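You operate a simulated robot arm through the tools that you are given. There is no shell and no other tool. Be economical: measure what you need, move in short steps, check, and stop when the job is done.

Carry out the task below with a simulated robot arm. There is one attempt and no reset: what you move stays moved.

JOB
Shut the tub lid.

The check looks at the end state, three seconds after you hand in, the way a careful person would. Anything else that was tipped, shoved, dropped, spilled or broken makes it a failure. A push-on lid holds only when it is set on centred and level and pressed home; a screw cap is set on level and turned clockwise until tight.

ROBOT AND FRAMES
A 7-joint arm with a two-finger parallel gripper, fixed in place. Base frame: the origin is at the foot of the arm, x ahead of it, y to its left, z up. Units: mm, degrees, N and s.
Its first joint turns from -66.0 to 66.0 degrees. Payload 2.6 kg.
The TCP is the grasp point between the finger pads, 30 mm short of the fingertips. In the tool frame z runs along the fingers and y along their closing line. The gripper opens to 94 mm. The fingers are 28 mm wide and 10 mm thick; the gripper's body (50 by 96 mm) begins 55 mm behind the TCP.
Orientation is told as [roll, pitch, yaw] about the base's x, y, z axes, in that order, counted from this pose: with the fingers straight down and closing along the base's y, the tool's x points along the base's -x, its y along +y and its z along -z.

CONTROLS
- The arm moves only by the tool jog_arm. Its argument "rows" is a list of rows, each an object (a shift or turn left out is 0, a gripper value left out holds the last) with "delta_rot": the turn, a rotation vector about the base's x, y, z in degrees, a list of three; "slide": the shift along the base's x, y, z in mm, a list of three; "jaw": the gripper command, from -1 (shut) to 1 (fully open), values between in proportion. In form: [{"delta_rot": [wx, wy, wz], "slide": [x, y, z], "jaw": jaw}, ...]. A call has 1 to 8 rows; each row is the pose to reach, as a shift and turn from the pose commanded when the call began. Each row takes 0.2 s and may step no farther than 50 mm and 8.6 degrees from the row before; otherwise, or with a gripper value out of range, the whole call is refused. Where a pose cannot be reached the arm comes as near as it can. A force on the tool above 40 N (or 10 N above the force at the start of the call, whichever is more), or a blocked arm, ends the call early, and 0.2 s more pass. The fingers move at their own pace (about 72 mm/s each) and stop on an object; they squeeze with about 33 N. The grip force told is the motor's: it shows also when the fingers shut on nothing. Time passes only in rows, and 0.2 s behind the last, so rows that repeat a pose let the fingers close. The reply holds the time, the measured pose of the TCP, the force on the tool along the base axes, the opening and the grip force, in the units named above and with some noise, and new pictures: "views" is both (left out), scene, wrist or none.
- Cameras (640 x 400 px; columns grow to the right, rows downward): "scene" is fixed at [25.7, 425.5, 558.6]; the picture's right is [-0.84, -0.54, 0.00], its down [-0.33, 0.52, -0.79] and it looks along [0.42, -0.67, -0.62] (base axes); focal length 313 px, centre (320, 200). "wrist" rides on the gripper at [-37, 0, -58] in the tool frame; the picture's right is [0.00, -1.00, 0.00], its down [0.97, 0.00, -0.24] and it looks along [0.24, 0.00, 0.97] (tool axes); focal length 218 px, centre (320, 200). There is no depth. A picture from a camera that has moved, and an enlarged one, comes with that camera's place and axes in the base frame and with its lens.
- close_up(camera, box): a new picture of the part [left, top, right, bottom] of that camera's present view, enlarged. It takes no simulated time.
- finish_job(): hands the job in; it is judged then, once.

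Go step by step. Nothing tells you positions but the pictures and the camera data: compare them with the known pose of the tool, close in by small moves and look again before you grip or let go. The budget is 90 turns and 150 pictures, counting those below and the enlarged ones. Unless the task says otherwise, let go and move clear before handing in, and close with one line.

The tools are called after ">>>" as name(argument=value, ...) on one line, values as JSON. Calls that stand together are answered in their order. jog_arm: Moves the arm, as the interface text tells. Its arguments: {"type":"object","properties":{"rows":{"type":"array","items":{"type":"object","properties":{"delta_rot":{"type":"array","items":{"type":"number"}},"slide":{"type":"array","items":{"type":"number"}},"jaw":{"type":"number"}}}},"views":{"type":"string","enum":["both","scene","wrist","none"]}},"required":["rows"]} The other tools are called the same way: close_up (camera, box) takes an enlarged picture of a part of a camera's view; finish_job () hands the job in.

At the start:

```text
t: 0.0
tool_pos: [375.5, 38.6, 272.7]
ee_rot: [0.0, 0.0, 0.0]
ft_force: [0.5, -0.4, -0.1]
gripper_width: 94.0
grip_force: 0.0
```

scene: 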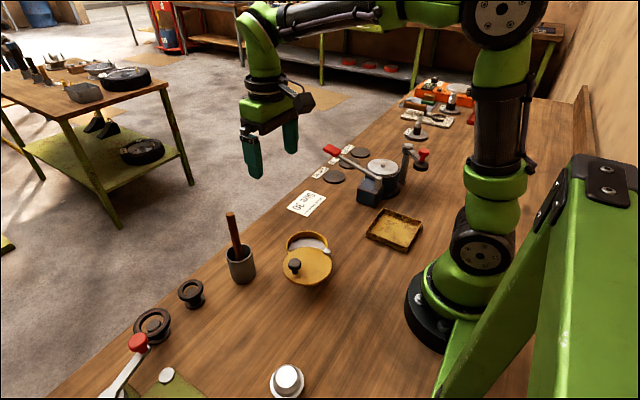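
wrist: 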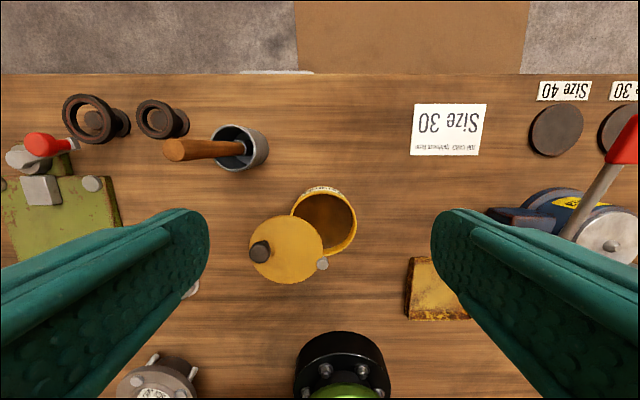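

The yellow tub sits near the middle, with its lid swung or shifted partly off and a small dark knob on it. I'll look closer before moving.

>>> close_up(camera="scene", box=[260, 215, 356, 295])

>>> close_up(camera="wrist", box=[220, 160, 400, 300])

```text
5.00 times, centred on (308, 255) of scene
camera zoom: at [25.7, 425.5, 558.6], right [-0.84, -0.54, 0.0], down [-0.33, 0.52, -0.79], along [0.42, -0.67, -0.62], focal length 1566 px, centre (380, -75)
```

zoom: 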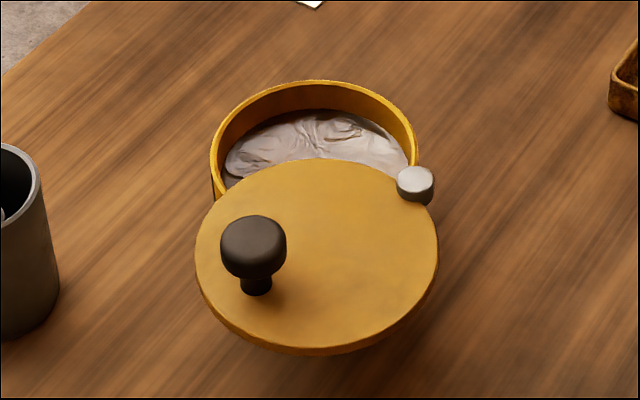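

```text
2.86 times, centred on (310, 230) of wrist
camera zoom: at [412.2, 38.0, 332.0], right [0.0, -1.0, 0.0], down [-0.97, 0.0, 0.24], along [-0.24, 0.0, -0.97], focal length 624 px, centre (349, 114)
```

zoom: 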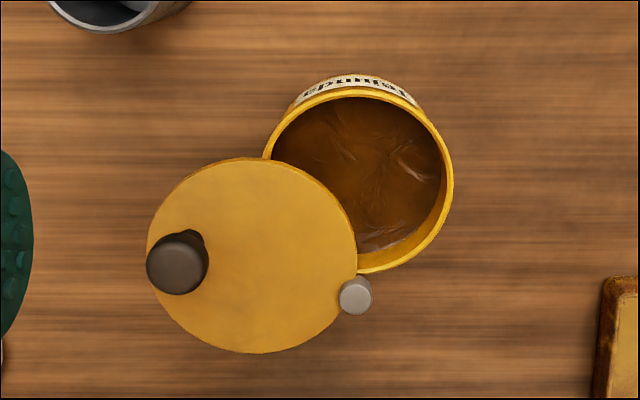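

The lid swivels on the grey pin at about (259, 35). Its knob is at about (284, 110, 84) and the tub centre is at about (313, 34), so the lid has to swing about 72° clockwise seen from above. I'll go above the knob with the jaws turned along the direction of swing.

>>> jog_arm(rows=[{"delta_rot": [0, 0, 8.5], "slide": [-12, 9, -14]}, {"delta_rot": [0, 0, 17], "slide": [-24, 18, -28]}, {"delta_rot": [0, 0, 25.5], "slide": [-36, 27, -42]}, {"delta_rot": [0, 0, 34], "slide": [-48, 36, -56]}, {"delta_rot": [0, 0, 42.5], "slide": [-60, 45, -70]}, {"delta_rot": [0, 0, 51], "slide": [-72, 54, -84]}, {"delta_rot": [0, 0, 59.5], "slide": [-84, 63, -98]}, {"delta_rot": [0, 0, 68], "slide": [-91.5, 71.4, -112]}])

```text
t: 1.8
tool_pos: [285.3, 108.8, 160.8]
ee_rot: [0.1, 0.0, 68.2]
ft_force: [-0.2, -0.7, -0.3]
gripper_width: 94.2
grip_force: 0.1
camera wrist: at [297.3, 143.3, 219.9], right [0.93, -0.37, 0.0], down [-0.36, -0.9, 0.24], along [-0.09, -0.22, -0.97], focal length 218 px, centre (320, 200)
```

scene: 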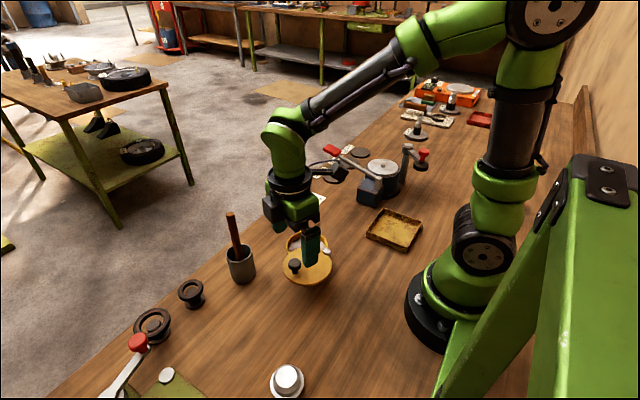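
wrist: 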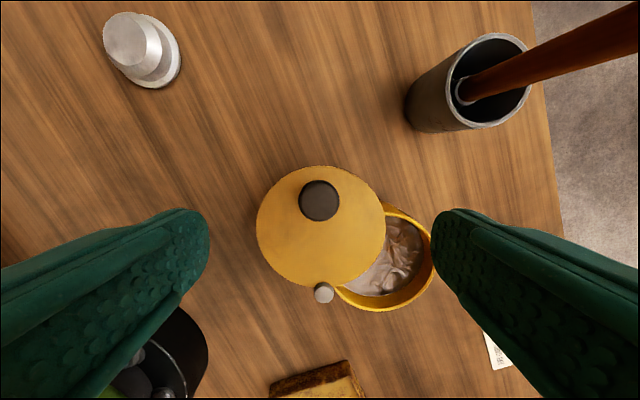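

The knob lies directly below the grasp point at about (284.5, 112), and the lid top is at about z = 60. I'll descend so the fingers straddle the knob, then close to a loose fit.

>>> jog_arm(rows=[{"slide": [-0.5, 2.5, -20], "delta_rot": [0, 0, 3]}, {"slide": [-0.5, 2.5, -40], "delta_rot": [0, 0, 3]}, {"slide": [-0.5, 2.5, -55], "delta_rot": [0, 0, 3]}, {"slide": [-0.5, 2.5, -62], "delta_rot": [0, 0, 3], "jaw": -0.1}, {"slide": [-0.5, 2.5, -62], "delta_rot": [0, 0, 3], "jaw": -0.1}, {"slide": [-0.5, 2.5, -62], "delta_rot": [0, 0, 3], "jaw": -0.1}])

>>> close_up(camera="scene", box=[240, 200, 368, 300])

```text
t: 3.2
tool_pos: [285.4, 112.1, 99.1]
ee_rot: [0.1, 0.0, 71.0]
ft_force: [-0.3, -0.4, 0.1]
gripper_width: 42.3
grip_force: 0.1
camera wrist: at [296.1, 146.5, 157.3], right [0.95, -0.33, 0.0], down [-0.32, -0.92, 0.24], along [-0.08, -0.23, -0.97], focal length 218 px, centre (320, 200)
```

scene: 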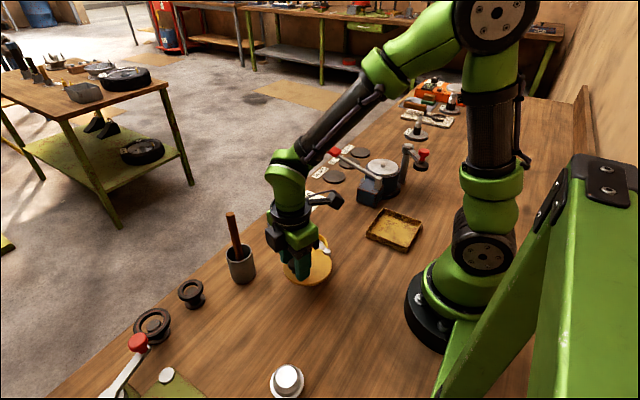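
wrist: 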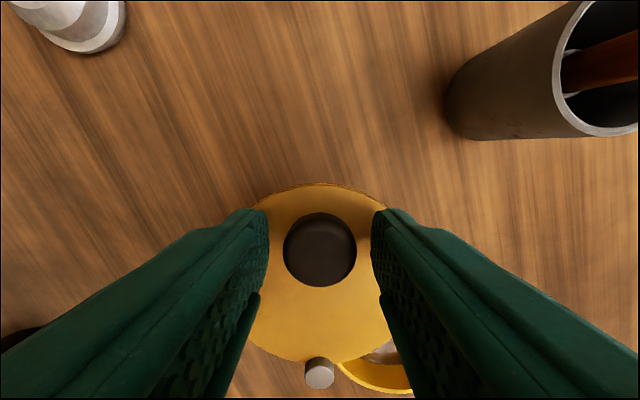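

```text
4.00 times, centred on (304, 250) of scene
camera zoom: at [25.7, 425.5, 558.6], right [-0.84, -0.54, 0.0], down [-0.33, 0.52, -0.79], along [0.42, -0.67, -0.62], focal length 1252 px, centre (384, 0)
```

zoom: 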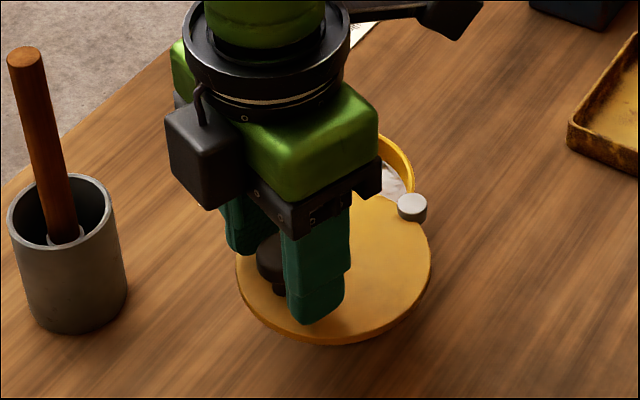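

The fingers straddle the knob cleanly at (284, 111.5). The pivot is at (257.5, 35.3), which gives a swing radius of about 81 mm. I'll narrow to a loose fit and swing the first 28°.

>>> jog_arm(rows=[{"jaw": -0.3}, {"slide": [5.3, -2.0, 0], "delta_rot": [0, 0, -4]}, {"slide": [10.4, -4.4, 0], "delta_rot": [0, 0, -8]}, {"slide": [15.3, -7.2, 0], "delta_rot": [0, 0, -12]}, {"slide": [20, -10.3, 0], "delta_rot": [0, 0, -16]}, {"slide": [24.5, -13.7, 0], "delta_rot": [0, 0, -20]}, {"slide": [28.7, -17.4, 0], "delta_rot": [0, 0, -24]}, {"slide": [32.7, -21.4, 0], "delta_rot": [0, 0, -28]}])

>>> close_up(camera="scene", box=[220, 180, 380, 300])

```text
t: 5.0
tool_pos: [317.6, 90.1, 98.9]
ee_rot: [0.0, 0.1, 42.9]
ft_force: [0.5, 0.5, 0.1]
gripper_width: 33.1
grip_force: 0.1
camera wrist: at [343.0, 115.5, 157.9], right [0.68, -0.73, 0.0], down [-0.71, -0.66, 0.24], along [-0.18, -0.16, -0.97], focal length 218 px, centre (320, 200)
```

scene: 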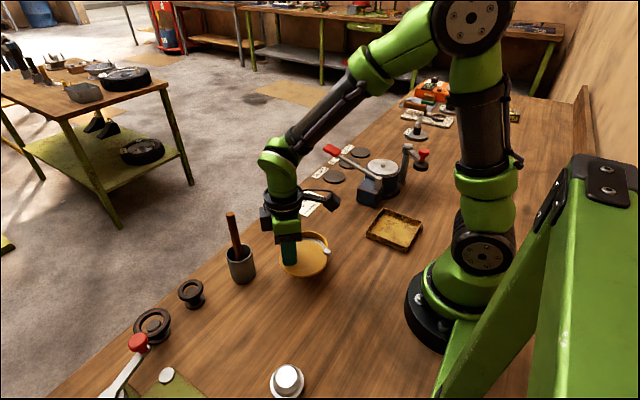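
wrist: 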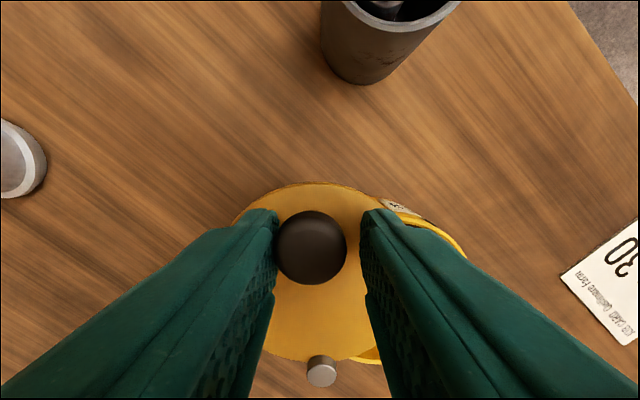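

```text
3.33 times, centred on (300, 240) of scene
camera zoom: at [25.7, 425.5, 558.6], right [-0.84, -0.54, 0.0], down [-0.33, 0.52, -0.79], along [0.42, -0.67, -0.62], focal length 1044 px, centre (387, 67)
```

zoom: 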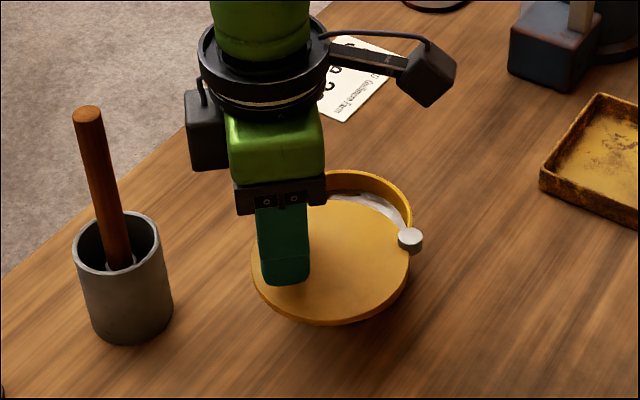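

The lid swings freely and the tub and pin have stayed put. I'll continue along the arc.

>>> jog_arm(rows=[{"slide": [3.7, -4.2, 0], "delta_rot": [0, 0, -4]}, {"slide": [7.1, -8.7, 0], "delta_rot": [0, 0, -8]}, {"slide": [10.1, -13.5, 0], "delta_rot": [0, 0, -12]}, {"slide": [12.8, -18.4, 0], "delta_rot": [0, 0, -16]}, {"slide": [15.2, -23.5, 0], "delta_rot": [0, 0, -20]}, {"slide": [17.2, -28.8, 0], "delta_rot": [0, 0, -24]}, {"slide": [18.8, -34.2, 0], "delta_rot": [0, 0, -28]}, {"slide": [20.1, -39.7, 0], "delta_rot": [0, 0, -32]}])

>>> close_up(camera="scene", box=[260, 205, 356, 285])

```text
t: 6.8
tool_pos: [336.1, 50.1, 99.3]
ee_rot: [0.0, -0.1, 10.9]
ft_force: [-0.3, -0.3, 0.2]
gripper_width: 33.0
grip_force: 0.1
camera wrist: at [372.0, 57.9, 158.4], right [0.19, -0.98, 0.0], down [-0.95, -0.18, 0.24], along [-0.24, -0.05, -0.97], focal length 218 px, centre (320, 200)
```

scene: 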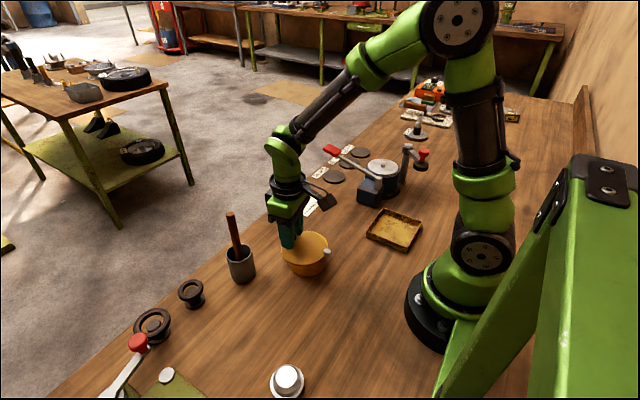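
wrist: 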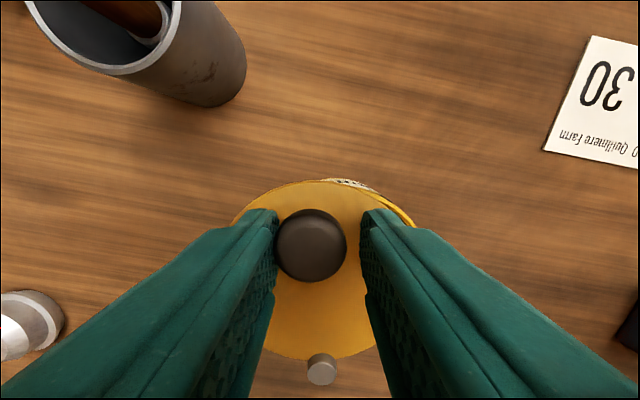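

```text
5.00 times, centred on (308, 245) of scene
camera zoom: at [25.7, 425.5, 558.6], right [-0.84, -0.54, 0.0], down [-0.33, 0.52, -0.79], along [0.42, -0.67, -0.62], focal length 1566 px, centre (380, -25)
```

zoom: 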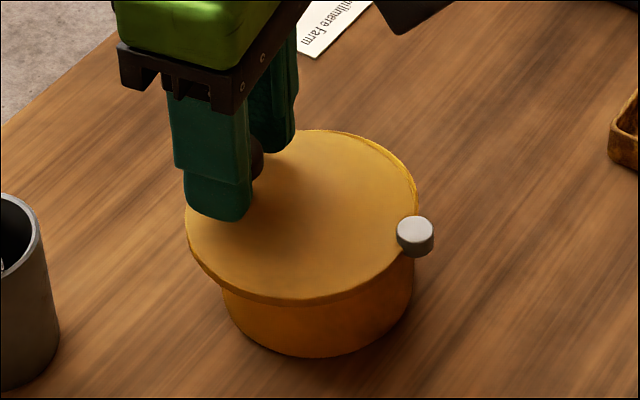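

The lid is nearly over the tub, with about 12° left. I'll continue in finer steps.

>>> jog_arm(rows=[{"slide": [0.4, -2.8, 0], "delta_rot": [0, 0, -2]}, {"slide": [0.8, -5.5, 0], "delta_rot": [0, 0, -4]}, {"slide": [1.1, -8.3, 0], "delta_rot": [0, 0, -6]}, {"slide": [1.3, -11.2, 0], "delta_rot": [0, 0, -8]}, {"slide": [1.4, -14, 0], "delta_rot": [0, 0, -10]}])

>>> close_up(camera="scene", box=[260, 205, 356, 285])

>>> close_up(camera="wrist", box=[220, 160, 440, 300])

```text
t: 8.0
tool_pos: [338.1, 36.2, 99.9]
ee_rot: [0.0, 0.0, 0.9]
ft_force: [0.2, 0.0, 0.1]
gripper_width: 32.7
grip_force: 0.1
camera wrist: at [374.1, 37.5, 158.2], right [0.02, -1.0, 0.0], down [-0.97, -0.02, 0.24], along [-0.24, 0.0, -0.97], focal length 218 px, centre (320, 200)
```

scene: 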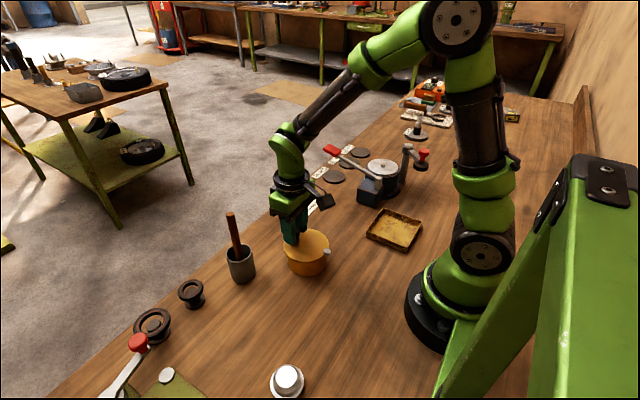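
wrist: 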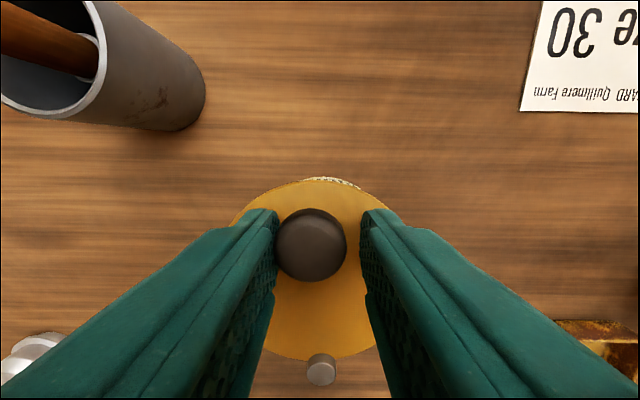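

```text
5.00 times, centred on (308, 245) of scene
camera zoom: at [25.7, 425.5, 558.6], right [-0.84, -0.54, 0.0], down [-0.33, 0.52, -0.79], along [0.42, -0.67, -0.62], focal length 1566 px, centre (380, -25)
```

zoom: 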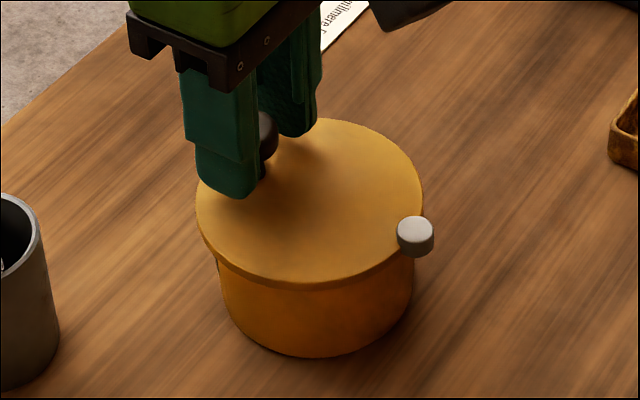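

```text
2.86 times, centred on (330, 230) of wrist
camera zoom: at [374.1, 37.5, 158.2], right [0.02, -1.0, 0.0], down [-0.97, -0.02, 0.24], along [-0.24, 0.0, -0.97], focal length 624 px, centre (291, 114)
```

zoom: 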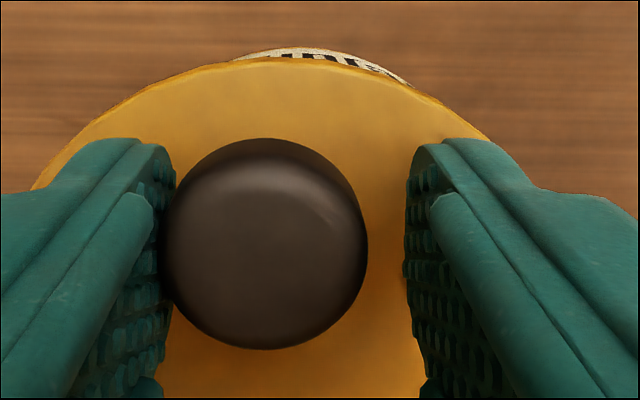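

The knob is at about +2.5° and the scene view still shows slightly more overhang on the left. I'll nudge on in small steps and watch the force for a stop.

>>> jog_arm(rows=[{"slide": [0, -1.4, 0], "delta_rot": [0, 0, -1]}, {"slide": [0, -2.8, 0], "delta_rot": [0, 0, -2]}, {"slide": [0, -2.8, 0], "delta_rot": [0, 0, -2]}], views="wrist")

>>> close_up(camera="scene", box=[260, 205, 356, 285])

```text
t: 8.8
tool_pos: [338.8, 34.5, 100.2]
ee_rot: [0.1, 0.0, -0.9]
ft_force: [0.1, 0.3, -0.8]
gripper_width: 33.0
grip_force: 0.1
camera wrist: at [374.3, 33.9, 158.2], right [-0.02, -1.0, 0.0], down [-0.97, 0.02, 0.24], along [-0.24, 0.0, -0.97], focal length 218 px, centre (320, 200)
```

wrist: 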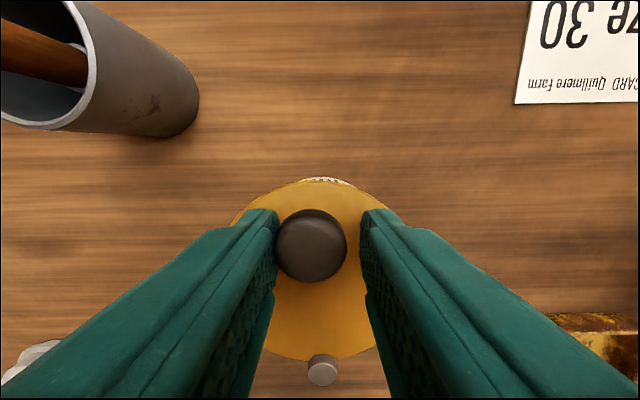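

```text
5.00 times, centred on (308, 245) of scene
camera zoom: at [25.7, 425.5, 558.6], right [-0.84, -0.54, 0.0], down [-0.33, 0.52, -0.79], along [0.42, -0.67, -0.62], focal length 1566 px, centre (380, -25)
```

zoom: 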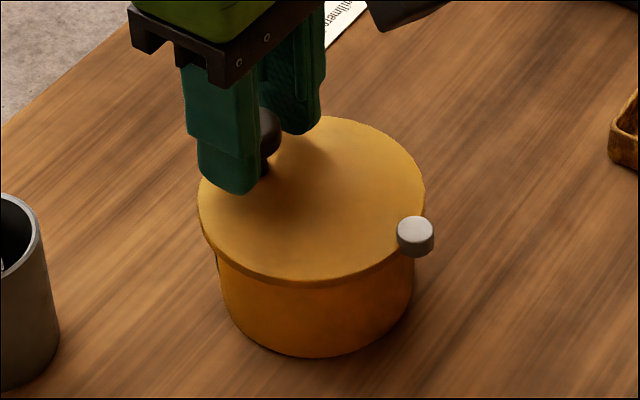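

The knob is at about +0.7° and nothing has resisted yet; I estimate closed at about −1.5°. I'll continue gently.

>>> jog_arm(rows=[{"slide": [0, -1.4, 0], "delta_rot": [0, 0, -1]}, {"slide": [0, -2.8, 0], "delta_rot": [0, 0, -2]}, {"slide": [0, -2.8, 0], "delta_rot": [0, 0, -2]}], views="wrist")

>>> close_up(camera="scene", box=[260, 205, 356, 285])

>>> close_up(camera="wrist", box=[220, 160, 440, 300])

```text
t: 9.6
tool_pos: [338.4, 31.8, 99.0]
ee_rot: [0.0, 0.0, -2.9]
ft_force: [0.3, 0.4, -1.0]
gripper_width: 32.8
grip_force: 0.0
camera wrist: at [373.9, 29.7, 158.3], right [-0.05, -1.0, 0.0], down [-0.97, 0.05, 0.24], along [-0.24, 0.01, -0.97], focal length 218 px, centre (320, 200)
```

wrist: 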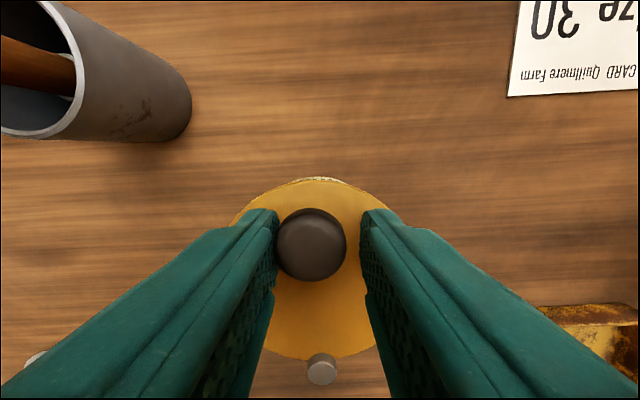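

```text
5.00 times, centred on (308, 245) of scene
camera zoom: at [25.7, 425.5, 558.6], right [-0.84, -0.54, 0.0], down [-0.33, 0.52, -0.79], along [0.42, -0.67, -0.62], focal length 1566 px, centre (380, -25)
```

zoom: 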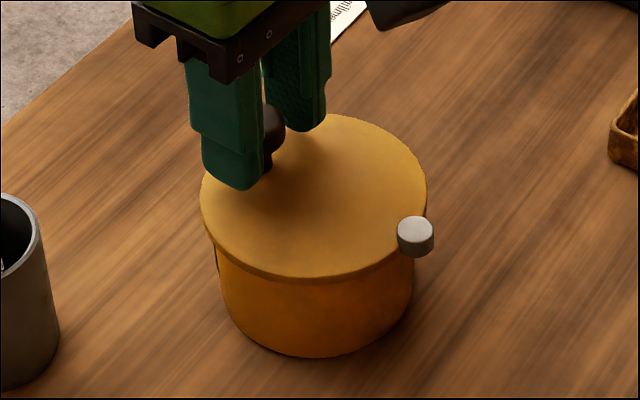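

```text
2.86 times, centred on (330, 230) of wrist
camera zoom: at [373.9, 29.7, 158.3], right [-0.05, -1.0, 0.0], down [-0.97, 0.05, 0.24], along [-0.24, 0.01, -0.97], focal length 624 px, centre (291, 114)
```

zoom: 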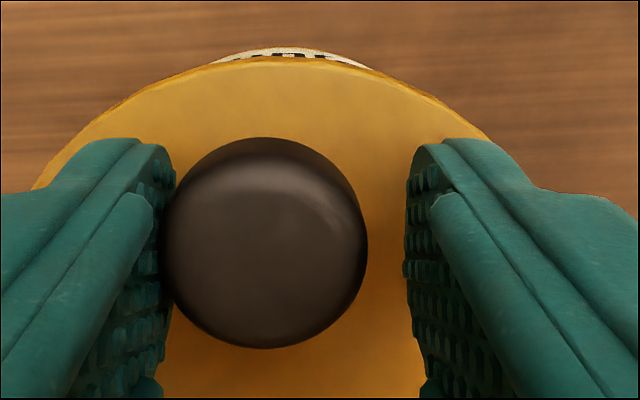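

The lid axis is at about −0.3° and the overhang is nearly balanced, so about 1° more is needed. I'll nudge it and check again.

>>> jog_arm(rows=[{"slide": [0, -0.9, 0], "delta_rot": [0, 0, -0.6]}, {"slide": [0, -1.7, 0], "delta_rot": [0, 0, -1.2]}, {"slide": [0, -1.7, 0], "delta_rot": [0, 0, -1.2]}], views="none")

>>> close_up(camera="scene", box=[276, 220, 348, 280])

>>> close_up(camera="wrist", box=[220, 160, 440, 300])

```text
t: 10.4
tool_pos: [338.2, 31.0, 98.3]
ee_rot: [0.0, 0.0, -4.2]
ft_force: [-1.1, 3.2, 0.6]
gripper_width: 34.8
grip_force: 1.7
```

```text
6.67 times, centred on (312, 250) of scene
camera zoom: at [25.7, 425.5, 558.6], right [-0.84, -0.54, 0.0], down [-0.33, 0.52, -0.79], along [0.42, -0.67, -0.62], focal length 2088 px, centre (373, -133)
```

zoom: 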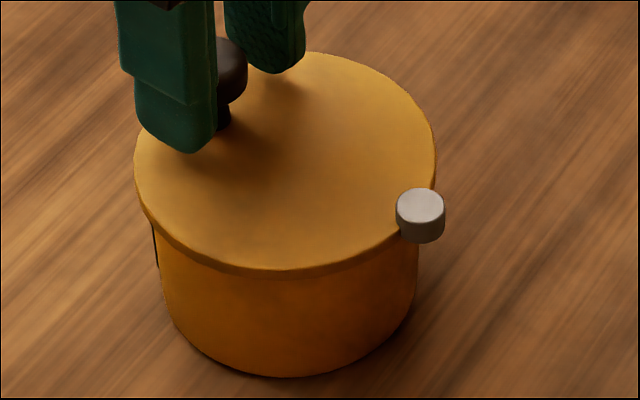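

```text
2.86 times, centred on (330, 230) of wrist
camera zoom: at [374.0, 27.6, 158.0], right [-0.07, -1.0, 0.0], down [-0.97, 0.07, 0.24], along [-0.24, 0.02, -0.97], focal length 624 px, centre (291, 114)
```

zoom: 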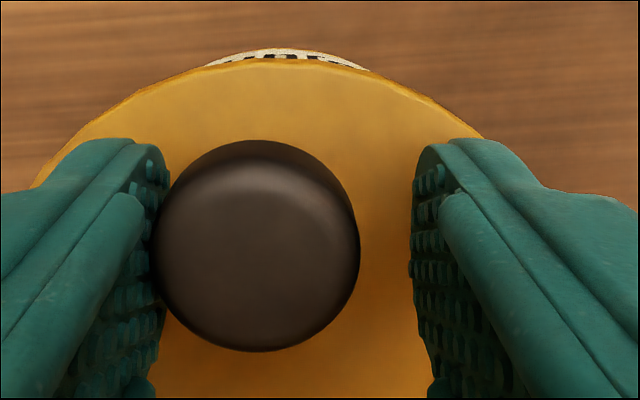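

Resistance of 3 N appeared and the fingers yielded, so the lid has met its stop with even overhang. I'll open the jaws and lift clear to inspect.

>>> jog_arm(rows=[{"slide": [0, 0, 0], "jaw": 0.3}, {"slide": [0, 0, 0], "jaw": 0.3}, {"slide": [0, 0, 20]}, {"slide": [0, 0, 50]}, {"slide": [0, 0, 90]}, {"slide": [0, 0, 130]}, {"slide": [-15, 0, 160]}, {"slide": [-30, 0, 160]}])

>>> close_up(camera="wrist", box=[220, 130, 420, 270])

>>> close_up(camera="scene", box=[268, 210, 348, 280])

```text
t: 12.2
tool_pos: [309.3, 31.2, 259.2]
ee_rot: [0.0, 0.0, -4.2]
ft_force: [0.0, -0.3, -0.5]
gripper_width: 61.2
grip_force: 0.1
camera wrist: at [344.4, 27.6, 318.4], right [-0.07, -1.0, 0.0], down [-0.97, 0.07, 0.24], along [-0.24, 0.02, -0.97], focal length 218 px, centre (320, 200)
```

scene: 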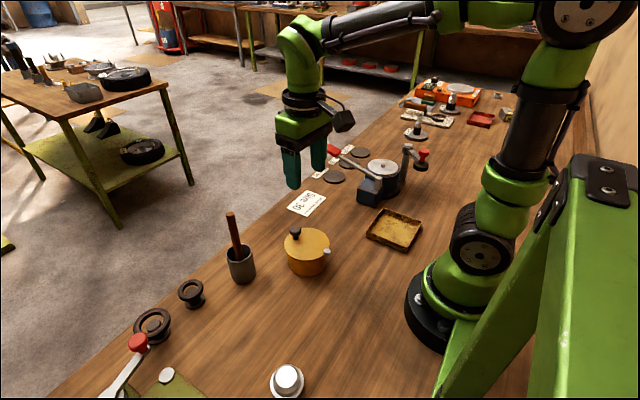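
wrist: 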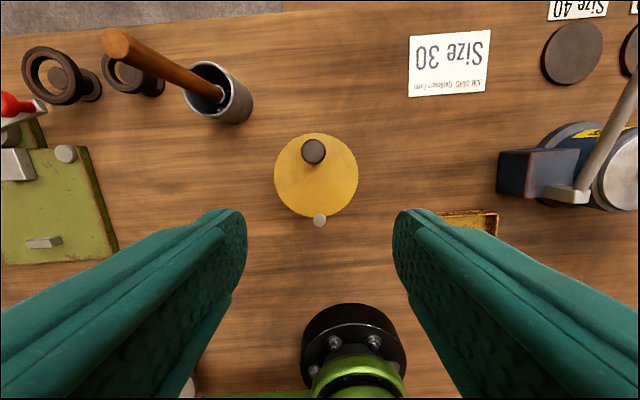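

```text
2.86 times, centred on (320, 200) of wrist
camera zoom: at [344.4, 27.6, 318.4], right [-0.07, -1.0, 0.0], down [-0.97, 0.07, 0.24], along [-0.24, 0.02, -0.97], focal length 624 px, centre (320, 200)
```

zoom: 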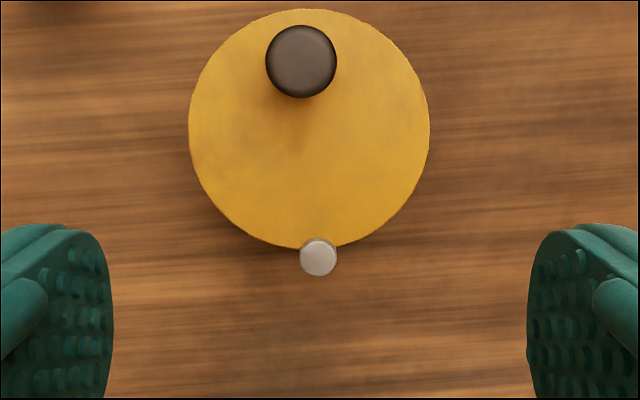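

```text
5.71 times, centred on (308, 245) of scene
camera zoom: at [25.7, 425.5, 558.6], right [-0.84, -0.54, 0.0], down [-0.33, 0.52, -0.79], along [0.42, -0.67, -0.62], focal length 1789 px, centre (389, -57)
```

zoom: 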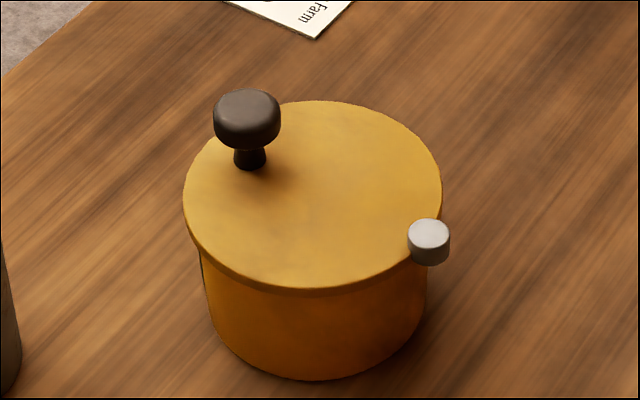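

The lid now covers the tub squarely and rests at its stop. The tub and pin haven't moved, nothing else was disturbed, and the arm is clear, so I'm handing in.

>>> finish_job()

```text
The job is handed in.
```

I shut the tub lid by swinging it about 72° on its pin until it met its stop. It sits centred over the tub, nothing else was moved, and I've handed the job in; I didn't press it down, since it turns on a pin rather than pushing on.
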